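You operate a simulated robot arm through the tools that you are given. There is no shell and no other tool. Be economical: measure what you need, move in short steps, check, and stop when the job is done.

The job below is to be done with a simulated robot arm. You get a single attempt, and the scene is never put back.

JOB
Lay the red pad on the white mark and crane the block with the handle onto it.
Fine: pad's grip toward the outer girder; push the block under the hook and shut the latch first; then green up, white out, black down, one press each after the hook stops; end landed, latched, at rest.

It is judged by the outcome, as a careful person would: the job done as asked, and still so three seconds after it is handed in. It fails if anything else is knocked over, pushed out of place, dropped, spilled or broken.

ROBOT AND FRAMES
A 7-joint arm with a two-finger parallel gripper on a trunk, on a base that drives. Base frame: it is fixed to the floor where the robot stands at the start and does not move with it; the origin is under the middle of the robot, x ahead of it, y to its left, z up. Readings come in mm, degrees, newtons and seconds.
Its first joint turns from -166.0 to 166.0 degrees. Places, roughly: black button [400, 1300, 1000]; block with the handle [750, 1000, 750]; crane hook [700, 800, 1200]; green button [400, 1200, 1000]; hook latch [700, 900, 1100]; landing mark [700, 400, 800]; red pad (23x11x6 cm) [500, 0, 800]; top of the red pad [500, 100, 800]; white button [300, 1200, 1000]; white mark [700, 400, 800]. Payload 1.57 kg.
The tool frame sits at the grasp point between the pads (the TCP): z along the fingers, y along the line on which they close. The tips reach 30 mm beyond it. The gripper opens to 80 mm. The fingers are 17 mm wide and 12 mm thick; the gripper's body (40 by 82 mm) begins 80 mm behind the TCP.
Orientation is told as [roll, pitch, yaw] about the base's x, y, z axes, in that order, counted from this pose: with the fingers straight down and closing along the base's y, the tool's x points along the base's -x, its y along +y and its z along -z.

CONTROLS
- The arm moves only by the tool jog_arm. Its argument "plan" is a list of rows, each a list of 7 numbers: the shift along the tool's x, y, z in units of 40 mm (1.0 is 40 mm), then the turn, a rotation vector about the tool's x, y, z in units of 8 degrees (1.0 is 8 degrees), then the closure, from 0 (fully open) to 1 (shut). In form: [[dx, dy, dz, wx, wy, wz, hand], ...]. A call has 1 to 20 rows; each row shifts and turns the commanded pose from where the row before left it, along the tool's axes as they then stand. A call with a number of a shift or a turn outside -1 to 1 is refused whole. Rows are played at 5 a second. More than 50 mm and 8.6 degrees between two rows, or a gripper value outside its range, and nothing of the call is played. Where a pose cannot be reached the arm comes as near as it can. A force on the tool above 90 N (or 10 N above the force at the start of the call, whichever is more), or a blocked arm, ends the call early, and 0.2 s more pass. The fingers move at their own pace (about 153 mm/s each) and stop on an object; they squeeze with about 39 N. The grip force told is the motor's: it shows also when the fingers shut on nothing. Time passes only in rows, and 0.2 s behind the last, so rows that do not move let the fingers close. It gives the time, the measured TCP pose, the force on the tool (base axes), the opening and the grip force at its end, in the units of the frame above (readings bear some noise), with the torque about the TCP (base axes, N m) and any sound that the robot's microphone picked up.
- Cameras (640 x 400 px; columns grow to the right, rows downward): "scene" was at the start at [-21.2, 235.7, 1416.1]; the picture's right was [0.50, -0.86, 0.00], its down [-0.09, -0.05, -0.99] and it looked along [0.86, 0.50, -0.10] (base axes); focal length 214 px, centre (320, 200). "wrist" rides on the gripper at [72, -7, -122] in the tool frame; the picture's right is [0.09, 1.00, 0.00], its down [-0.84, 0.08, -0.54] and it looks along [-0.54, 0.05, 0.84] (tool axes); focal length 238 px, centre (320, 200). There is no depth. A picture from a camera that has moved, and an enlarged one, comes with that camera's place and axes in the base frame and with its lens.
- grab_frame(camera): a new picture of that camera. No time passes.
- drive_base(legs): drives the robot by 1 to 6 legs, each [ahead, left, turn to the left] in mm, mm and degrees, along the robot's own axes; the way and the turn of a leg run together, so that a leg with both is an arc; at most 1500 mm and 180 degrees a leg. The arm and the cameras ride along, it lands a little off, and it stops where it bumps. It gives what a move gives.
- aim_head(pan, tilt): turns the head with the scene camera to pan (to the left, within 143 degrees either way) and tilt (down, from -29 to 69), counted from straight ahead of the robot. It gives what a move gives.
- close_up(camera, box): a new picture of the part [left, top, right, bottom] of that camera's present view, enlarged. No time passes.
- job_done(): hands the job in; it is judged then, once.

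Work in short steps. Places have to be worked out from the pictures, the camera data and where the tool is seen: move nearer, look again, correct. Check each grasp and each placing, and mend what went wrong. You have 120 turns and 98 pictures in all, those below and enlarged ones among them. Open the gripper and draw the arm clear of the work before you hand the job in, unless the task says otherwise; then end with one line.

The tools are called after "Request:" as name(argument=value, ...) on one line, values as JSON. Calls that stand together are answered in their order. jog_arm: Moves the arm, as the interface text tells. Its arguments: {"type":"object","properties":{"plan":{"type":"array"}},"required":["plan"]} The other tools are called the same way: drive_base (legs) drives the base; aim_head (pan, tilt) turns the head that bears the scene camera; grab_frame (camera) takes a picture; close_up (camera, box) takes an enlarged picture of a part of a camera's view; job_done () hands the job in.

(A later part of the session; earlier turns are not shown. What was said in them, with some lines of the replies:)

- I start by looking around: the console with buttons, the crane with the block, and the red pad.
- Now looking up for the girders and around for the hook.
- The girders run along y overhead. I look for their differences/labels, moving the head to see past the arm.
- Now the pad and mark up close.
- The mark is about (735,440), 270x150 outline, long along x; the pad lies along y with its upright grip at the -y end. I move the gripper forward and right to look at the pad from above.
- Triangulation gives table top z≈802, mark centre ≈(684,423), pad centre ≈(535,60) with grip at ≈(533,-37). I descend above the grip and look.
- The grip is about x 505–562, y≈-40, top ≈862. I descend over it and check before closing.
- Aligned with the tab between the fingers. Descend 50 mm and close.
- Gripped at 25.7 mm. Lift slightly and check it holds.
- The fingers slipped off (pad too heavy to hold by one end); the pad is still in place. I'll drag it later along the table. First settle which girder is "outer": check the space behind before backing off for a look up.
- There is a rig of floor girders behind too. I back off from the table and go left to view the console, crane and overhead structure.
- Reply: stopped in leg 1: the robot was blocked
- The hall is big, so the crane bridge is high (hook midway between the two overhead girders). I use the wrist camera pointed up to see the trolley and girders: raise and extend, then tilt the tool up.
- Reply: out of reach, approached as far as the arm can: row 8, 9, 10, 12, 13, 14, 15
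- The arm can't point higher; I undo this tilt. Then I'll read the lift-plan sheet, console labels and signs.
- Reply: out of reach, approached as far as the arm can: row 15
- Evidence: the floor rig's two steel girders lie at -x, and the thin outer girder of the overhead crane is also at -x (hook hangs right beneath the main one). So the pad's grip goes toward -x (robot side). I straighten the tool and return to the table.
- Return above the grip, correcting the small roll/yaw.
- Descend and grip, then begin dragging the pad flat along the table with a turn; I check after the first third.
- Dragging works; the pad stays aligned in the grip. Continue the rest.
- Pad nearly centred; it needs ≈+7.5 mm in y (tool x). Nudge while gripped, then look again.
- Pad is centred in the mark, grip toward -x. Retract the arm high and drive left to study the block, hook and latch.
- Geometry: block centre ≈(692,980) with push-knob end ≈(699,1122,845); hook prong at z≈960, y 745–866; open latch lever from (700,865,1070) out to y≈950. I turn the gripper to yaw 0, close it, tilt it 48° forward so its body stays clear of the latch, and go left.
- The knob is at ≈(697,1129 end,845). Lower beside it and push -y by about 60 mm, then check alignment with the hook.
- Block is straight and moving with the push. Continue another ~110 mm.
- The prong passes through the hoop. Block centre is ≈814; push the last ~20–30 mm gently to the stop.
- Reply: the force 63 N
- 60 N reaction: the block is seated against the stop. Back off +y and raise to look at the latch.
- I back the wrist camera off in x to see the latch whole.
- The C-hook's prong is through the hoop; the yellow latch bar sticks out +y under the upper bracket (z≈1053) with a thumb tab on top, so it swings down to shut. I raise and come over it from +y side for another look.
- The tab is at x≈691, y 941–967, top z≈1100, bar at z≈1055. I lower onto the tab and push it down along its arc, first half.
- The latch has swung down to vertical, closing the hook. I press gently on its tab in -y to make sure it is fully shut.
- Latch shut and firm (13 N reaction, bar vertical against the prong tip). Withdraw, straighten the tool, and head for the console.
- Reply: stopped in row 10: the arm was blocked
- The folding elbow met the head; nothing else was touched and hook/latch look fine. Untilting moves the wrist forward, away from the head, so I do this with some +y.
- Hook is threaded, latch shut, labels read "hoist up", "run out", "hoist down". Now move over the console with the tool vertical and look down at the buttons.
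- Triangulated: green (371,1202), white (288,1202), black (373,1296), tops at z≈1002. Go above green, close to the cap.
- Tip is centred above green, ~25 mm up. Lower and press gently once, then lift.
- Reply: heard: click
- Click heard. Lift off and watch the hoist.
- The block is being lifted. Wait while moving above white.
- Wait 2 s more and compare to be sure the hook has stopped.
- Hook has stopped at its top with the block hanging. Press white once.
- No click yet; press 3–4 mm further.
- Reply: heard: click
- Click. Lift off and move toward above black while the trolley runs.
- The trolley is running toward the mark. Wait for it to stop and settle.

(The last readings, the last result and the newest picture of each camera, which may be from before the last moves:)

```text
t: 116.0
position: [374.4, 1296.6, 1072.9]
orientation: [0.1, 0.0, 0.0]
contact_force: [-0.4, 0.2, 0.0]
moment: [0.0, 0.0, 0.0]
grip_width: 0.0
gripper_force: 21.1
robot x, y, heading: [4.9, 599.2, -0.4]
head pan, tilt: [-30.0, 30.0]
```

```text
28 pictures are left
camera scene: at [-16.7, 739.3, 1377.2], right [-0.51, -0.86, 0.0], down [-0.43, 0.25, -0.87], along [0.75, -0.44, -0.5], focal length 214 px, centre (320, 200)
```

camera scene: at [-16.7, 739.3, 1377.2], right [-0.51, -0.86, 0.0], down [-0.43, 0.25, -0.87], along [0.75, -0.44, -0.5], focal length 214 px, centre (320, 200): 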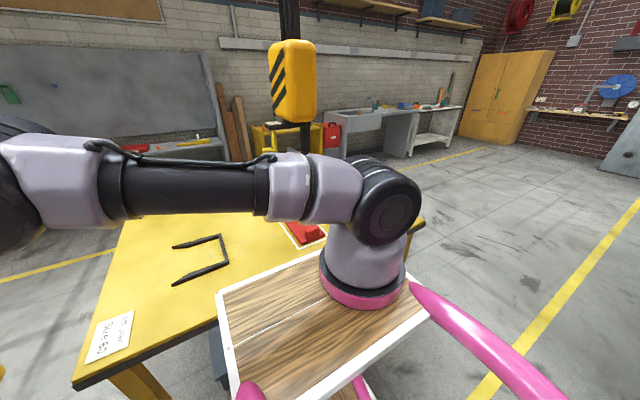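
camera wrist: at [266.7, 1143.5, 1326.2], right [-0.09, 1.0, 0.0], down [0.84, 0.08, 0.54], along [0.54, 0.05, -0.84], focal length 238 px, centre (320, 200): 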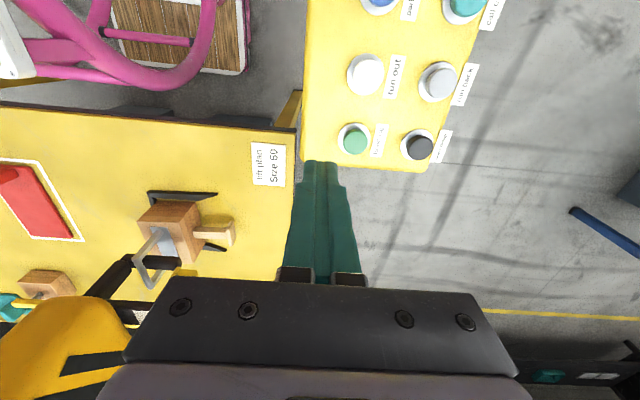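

Hoist is over the mark (y≈420). Wait and compare to confirm it has stopped.

Request:
close_up(camera="scene", box=[230, 20, 350, 170])

Request:
jog_arm(plan=[[0, 0, 0, 0, 0, 0, 1], [0, 0, 0, 0, 0, 0, 1], [0, 0, 0, 0, 0, 0, 1], [0, 0, 0, 0, 0, 0, 1], [0, 0, 0, 0, 0, 0, 1], [0, 0, 0, 0, 0, 0, 1], [0, 0, 0, 0, 0, 0, 1], [0, 0, 0, 0, 0, 0, 1]])

Request:
close_up(camera="scene", box=[230, 20, 350, 170])

```text
2.67 times, centred on (290, 95) of scene
camera zoom: at [-16.7, 739.3, 1377.2], right [-0.51, -0.86, 0.0], down [-0.43, 0.25, -0.87], along [0.75, -0.44, -0.5], focal length 572 px, centre (400, 480)
```

zoom: 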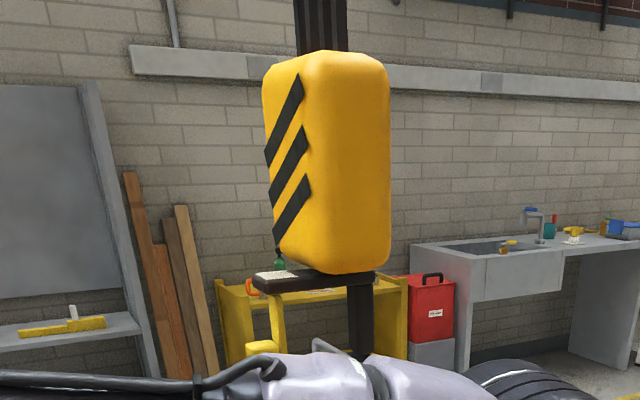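

```text
t: 117.8
position: [375.2, 1297.0, 1072.2]
orientation: [0.1, 0.0, 0.0]
contact_force: [-0.4, 0.3, -0.6]
moment: [-0.03, 0.05, -0.03]
grip_width: 0.0
gripper_force: 21.1
robot x, y, heading: [2.1, 596.3, -0.6]
head pan, tilt: [-30.0, 30.0]
```

```text
2.67 times, centred on (290, 95) of scene
camera zoom: at [-16.7, 739.2, 1377.2], right [-0.51, -0.86, 0.0], down [-0.43, 0.25, -0.87], along [0.75, -0.44, -0.5], focal length 572 px, centre (400, 480)
```

zoom: 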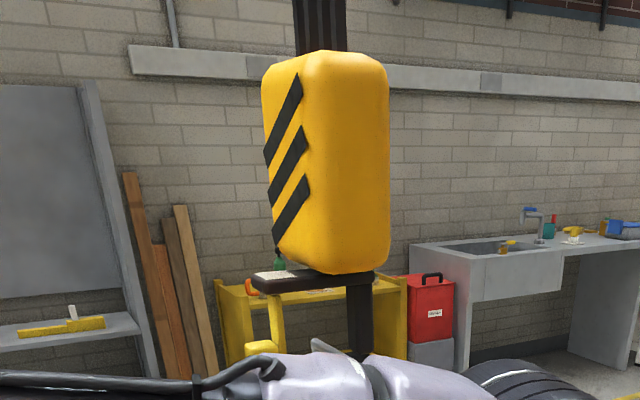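

Nearly still. I raise the arm a bit to see the block over the pad before lowering (also lets any swing die out).

Request:
jog_arm(plan=[[0, 0, -1, 0, 0, 0, 1], [0, 0, -1, 0, 0, 0, 1], [0, 0, -1, 0, 0, 0, 1], [0, 0, -1, 0, 0, 0, 1], [0, 0, -1, 0, 0, 0, 1], [0, 0, -1, 0, 0, 0, 1], [0, 0, 0, 0, 0, 0, 1], [0, 0, 0, 0, 0, 0, 1]])

Request:
grab_frame(camera="scene")

```text
t: 119.7
position: [303.9, 1252.9, 1282.7]
orientation: [0.1, -0.1, 0.0]
contact_force: [0.2, -0.1, 0.6]
moment: [0.0, 0.0, 0.03]
grip_width: 0.1
gripper_force: 21.2
out of reach, approached as far as the arm can: row 2, 3, 4, 5, 6
robot x, y, heading: [1.9, 595.6, -0.6]
head pan, tilt: [-30.0, 30.0]
```

```text
25 pictures are left
camera scene: at [-16.7, 739.2, 1377.2], right [-0.51, -0.86, 0.0], down [-0.43, 0.25, -0.87], along [0.75, -0.44, -0.5], focal length 214 px, centre (320, 200)
```

scene: 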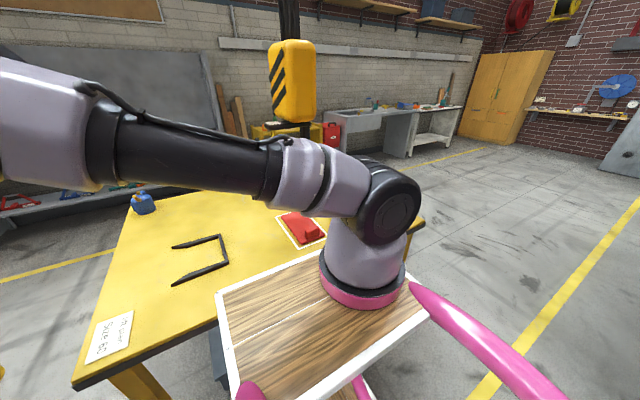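

Still hidden, but the hoist sits at the mark's y. Return over black and verify position before pressing.

Request:
jog_arm(plan=[[0, 0, 1, 0, 0, 0, 1], [0, 0, 1, 0, 0, 0, 1], [0, 0, 1, 0, 0, 0, 1], [0, 0, 1, 0, 0, 0, 1], [0, 0, 1, 0, 0, 0, 1], [0, 0, 1, 0, 0, 0, 1], [0, 0, 0, 0, 0, 0, 1]])

Request:
close_up(camera="scene", box=[230, 20, 350, 170])

```text
t: 121.2
position: [307.1, 1309.4, 1055.0]
orientation: [-0.1, 0.0, 0.0]
contact_force: [0.4, 0.1, -0.5]
moment: [-0.04, -0.05, -0.01]
grip_width: 0.0
gripper_force: 21.2
out of reach, approached as far as the arm can: row 1, 2, 3, 4, 5, 6
robot x, y, heading: [3.0, 592.0, -0.7]
head pan, tilt: [-30.0, 30.0]
```

```text
2.67 times, centred on (290, 95) of scene
camera zoom: at [-16.7, 739.2, 1377.2], right [-0.51, -0.86, 0.0], down [-0.43, 0.25, -0.87], along [0.75, -0.44, -0.5], focal length 572 px, centre (400, 480)
```

zoom: 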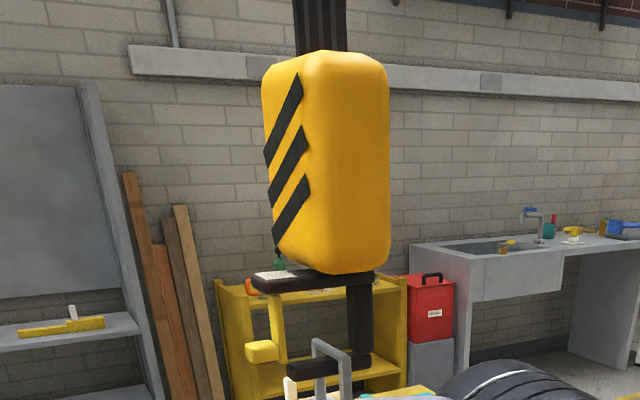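

The arm drifted near the grey button (still 20 mm above). Lift, then shift toward black.

Request:
jog_arm(plan=[[0, 0, -0.7, 0, 0, 0, 1], [0, -0.5, -0.7, 0, 0, 0, 1], [-0.5, -0.5, 0, 0, 0, 0, 1], [-0.5, 0, 0, 0, 0, 0, 1], [-0.5, 0, 0, 0, 0, 0, 1], [0, 0, 0, 0, 0, 0, 1]])

Request:
aim_head(pan=10, tilt=25)

Request:
grab_frame(camera="scene")

```text
t: 122.7
position: [367.7, 1295.0, 1117.2]
orientation: [0.1, 0.0, 0.0]
contact_force: [-0.2, 0.1, 0.1]
moment: [-0.02, 0.05, 0.01]
grip_width: 0.0
gripper_force: 21.5
out of reach, approached as far as the arm can: row 2, 3, 5
robot x, y, heading: [9.0, 596.6, -0.7]
head pan, tilt: [-30.0, 30.0]
```

```text
t: 123.7
position: [366.7, 1295.3, 1114.9]
orientation: [0.0, 0.0, 0.0]
contact_force: [-0.1, 0.6, 0.1]
moment: [-0.04, 0.0, 0.01]
grip_width: 0.0
gripper_force: 21.2
robot x, y, heading: [6.3, 596.7, -0.6]
head pan, tilt: [10.0, 25.0]
```

```text
23 pictures are left
camera scene: at [-3.7, 800.2, 1385.1], right [0.16, -0.99, 0.0], down [-0.42, -0.07, -0.91], along [0.89, 0.15, -0.42], focal length 214 px, centre (320, 200)
```

scene: 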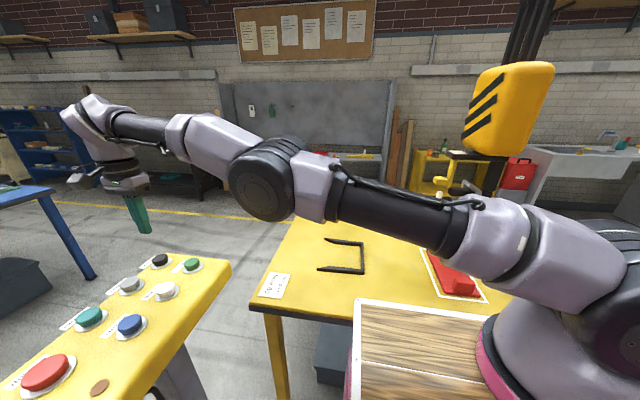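

Descend near black and check centring.

Request:
jog_arm(plan=[[-0.05, 0, 0.5, 0, 0, 0, 1], [-0.05, 0, 0.5, 0, 0, 0, 1], [0, 0, 0.3, 0, 0, 0, 1], [0, 0, 0, 0, 0, 0, 1]])

Request:
close_up(camera="wrist", box=[220, 60, 420, 210])

```text
t: 124.7
position: [370.2, 1294.9, 1065.2]
orientation: [0.1, 0.1, 0.0]
contact_force: [0.2, 0.3, -0.3]
moment: [0.01, -0.02, 0.0]
grip_width: 0.1
gripper_force: 21.4
robot x, y, heading: [5.4, 596.3, -0.7]
head pan, tilt: [10.0, 25.0]
```

```text
2.67 times, centred on (320, 135) of wrist
camera zoom: at [298.8, 1287.7, 1186.5], right [-0.09, 1.0, 0.0], down [0.84, 0.08, 0.54], along [0.54, 0.05, -0.84], focal length 636 px, centre (320, 373)
```

zoom: 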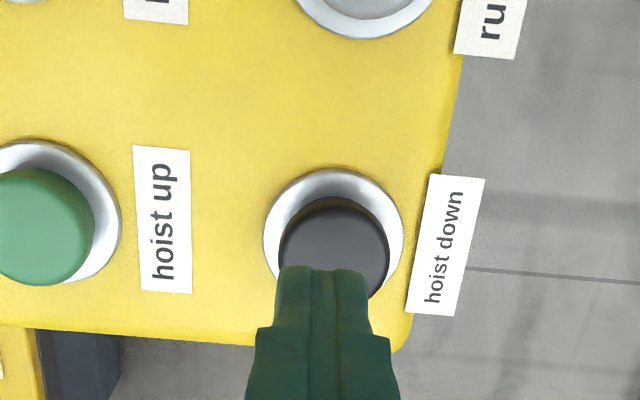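

Centred. The load is still; press black once.

Request:
jog_arm(plan=[[0, 0.08, 0.6, 0, 0, 0, 1], [0, 0, 0.1, 0, 0, 0, 1], [0, 0, 0.1, 0, 0, 0, 1], [0, 0, 0.1, 0, 0, 0, 1], [0, 0, 0.08, 0, 0, 0, 1]])

```text
t: 125.9
position: [371.3, 1297.5, 1025.8]
orientation: [0.1, 0.1, 0.0]
contact_force: [0.7, 2.2, 1.8]
moment: [0.07, -0.01, 0.0]
grip_width: 0.0
gripper_force: 20.6
robot x, y, heading: [5.3, 595.4, -0.5]
head pan, tilt: [10.0, 25.0]
heard: click
```

Click. Lift off, and retract the arm sideways away (over free space) while it lowers.

Request:
jog_arm(plan=[[0, 0, -0.6, 0, 0, 0, 1], [0, 0, -0.6, 0, 0, 0, 1], [0, -0.5, -0.8, 0, 0, 0, 1], [0, -0.7, -0.7, 0, 0, 0, 1], [0, -0.7, -0.7, 0, 0, 0, 1], [0, -0.7, -0.7, 0, 0, 0, 1], [0, -0.7, -0.7, 0, 0, 0, 1], [0, 0, 0, 0, 0, 0, 1], [0, 0, 0, 0, 0, 0, 1], [0, 0, 0, 0, 0, 0, 1], [0, 0, 0, 0, 0, 0, 1], [0, 0, 0, 0, 0, 0, 1], [0, 0, 0, 0, 0, 0, 1], [0, 0, 0, 0, 0, 0, 1], [0, 0, 0, 0, 0, 0, 1], [0, 0, 0, 0, 0, 0, 1]])

Request:
grab_frame(camera="scene")

```text
t: 129.3
position: [370.4, 1165.1, 1217.1]
orientation: [0.1, 0.0, 0.0]
contact_force: [-1.0, 0.4, 0.1]
moment: [0.04, 0.0, 0.0]
grip_width: 0.0
gripper_force: 21.0
robot x, y, heading: [6.5, 597.0, -0.7]
head pan, tilt: [10.0, 25.0]
```

```text
21 pictures are left
camera scene: at [-3.7, 800.3, 1385.1], right [0.16, -0.99, 0.0], down [-0.42, -0.07, -0.91], along [0.89, 0.15, -0.42], focal length 214 px, centre (320, 200)
```

scene: 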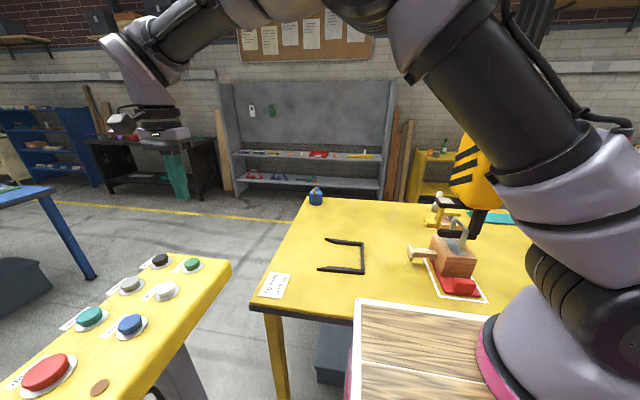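

Landed on the pad, it seems. Wait for the hook to stop, then inspect closely.

Request:
jog_arm(plan=[[0, 0, 0, 0, 0, 0, 0], [0, 0, 0, 0, 0, 0, 0], [0, 0, 0, 0, 0, 0, 0], [0, 0, 0, 0, 0, 0, 0], [0, 0, 0, 0, 0, 0, 0], [0, 0, 0, 0, 0, 0, 0], [0, 0, 0, 0, 0, 0, 0], [0, 0, 0, 0, 0, 0, 0], [0, 0, 0, 0, 0, 0, 0], [0, 0, 0, 0, 0, 0, 0], [0, 0, 0, 0, 0, 0, 0], [0, 0, 0, 0, 0, 0, 0]])

Request:
aim_head(pan=-20, tilt=30)

Request:
grab_frame(camera="scene")

Request:
close_up(camera="scene", box=[240, 100, 420, 270])

```text
t: 131.9
position: [370.0, 1166.2, 1217.5]
orientation: [0.1, -0.1, 0.0]
contact_force: [-0.6, -0.2, 0.3]
moment: [0.01, 0.02, -0.02]
grip_width: 80.1
gripper_force: 0.0
robot x, y, heading: [0.0, 594.5, -0.6]
head pan, tilt: [10.0, 25.0]
```

```text
t: 132.9
position: [369.6, 1165.7, 1216.5]
orientation: [0.1, 0.0, 0.0]
contact_force: [-0.4, 0.1, -0.6]
moment: [-0.02, -0.02, 0.02]
grip_width: 80.3
gripper_force: 0.1
robot x, y, heading: [3.2, 593.7, -0.7]
head pan, tilt: [-20.0, 30.0]
```

```text
20 pictures are left
camera scene: at [-9.9, 753.5, 1377.2], right [-0.35, -0.94, 0.0], down [-0.47, 0.18, -0.87], along [0.81, -0.3, -0.5], focal length 214 px, centre (320, 200)
```

scene: 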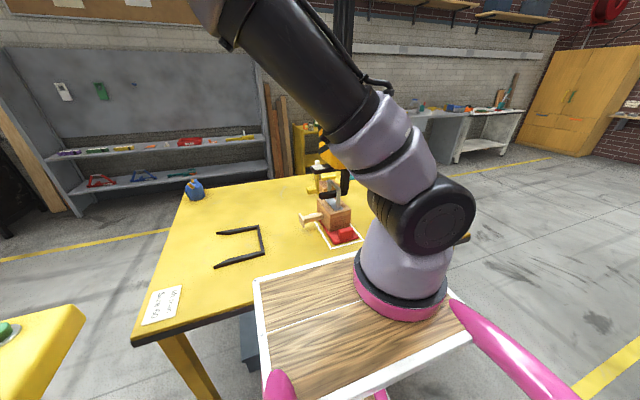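

```text
2.35 times, centred on (330, 185) of scene
camera zoom: at [-9.9, 753.5, 1377.2], right [-0.35, -0.94, 0.0], down [-0.47, 0.18, -0.87], along [0.81, -0.3, -0.5], focal length 505 px, centre (296, 235)
```

zoom: 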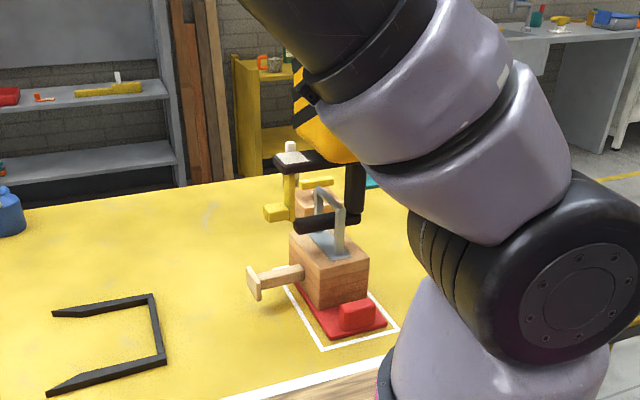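

Request:
jog_arm(plan=[[0, 0, 0, 0, 0, 0, 0], [0, 0, 0, 0, 0, 0, 0], [0, 0, 0, 0, 0, 0, 0], [0, 0, 0, 0, 0, 0, 0], [0, 0, 0, 0, 0, 0, 0], [0, 0, 0, 0, 0, 0, 0], [0, 0, 0, 0, 0, 0, 0], [0, 0, 0, 0, 0, 0, 0]])

Request:
close_up(camera="scene", box=[300, 150, 370, 250])

```text
t: 134.7
position: [369.0, 1163.6, 1218.4]
orientation: [0.1, -0.1, 0.1]
contact_force: [0.5, -0.9, -0.1]
moment: [0.0, 0.01, 0.01]
grip_width: 80.1
gripper_force: 0.1
robot x, y, heading: [1.9, 593.9, -0.8]
head pan, tilt: [-20.0, 30.0]
```

```text
4.00 times, centred on (335, 200) of scene
camera zoom: at [-9.9, 753.4, 1377.2], right [-0.35, -0.94, 0.0], down [-0.47, 0.18, -0.87], along [0.81, -0.3, -0.5], focal length 858 px, centre (260, 200)
```

zoom: 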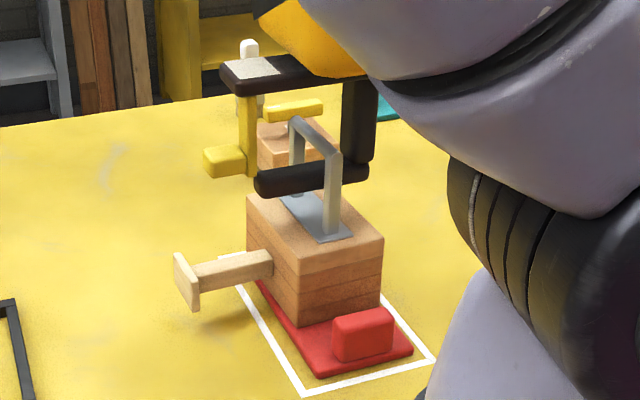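

The block rests on the pad inside the mark. The hook is slack, the latch is shut, the gripper is open and the arm is clear, so I hand in.

Request:
job_done()

```text
The job is handed in.
```

The red pad is centred on the white mark and the block rests on it, hook slack, latch shut and everything at rest. "Outer girder" was not labelled; I took it as the one on the robot's side, so the pad's grip points that way (-x). If the wall-side girder was meant, the grip faces the wrong way.
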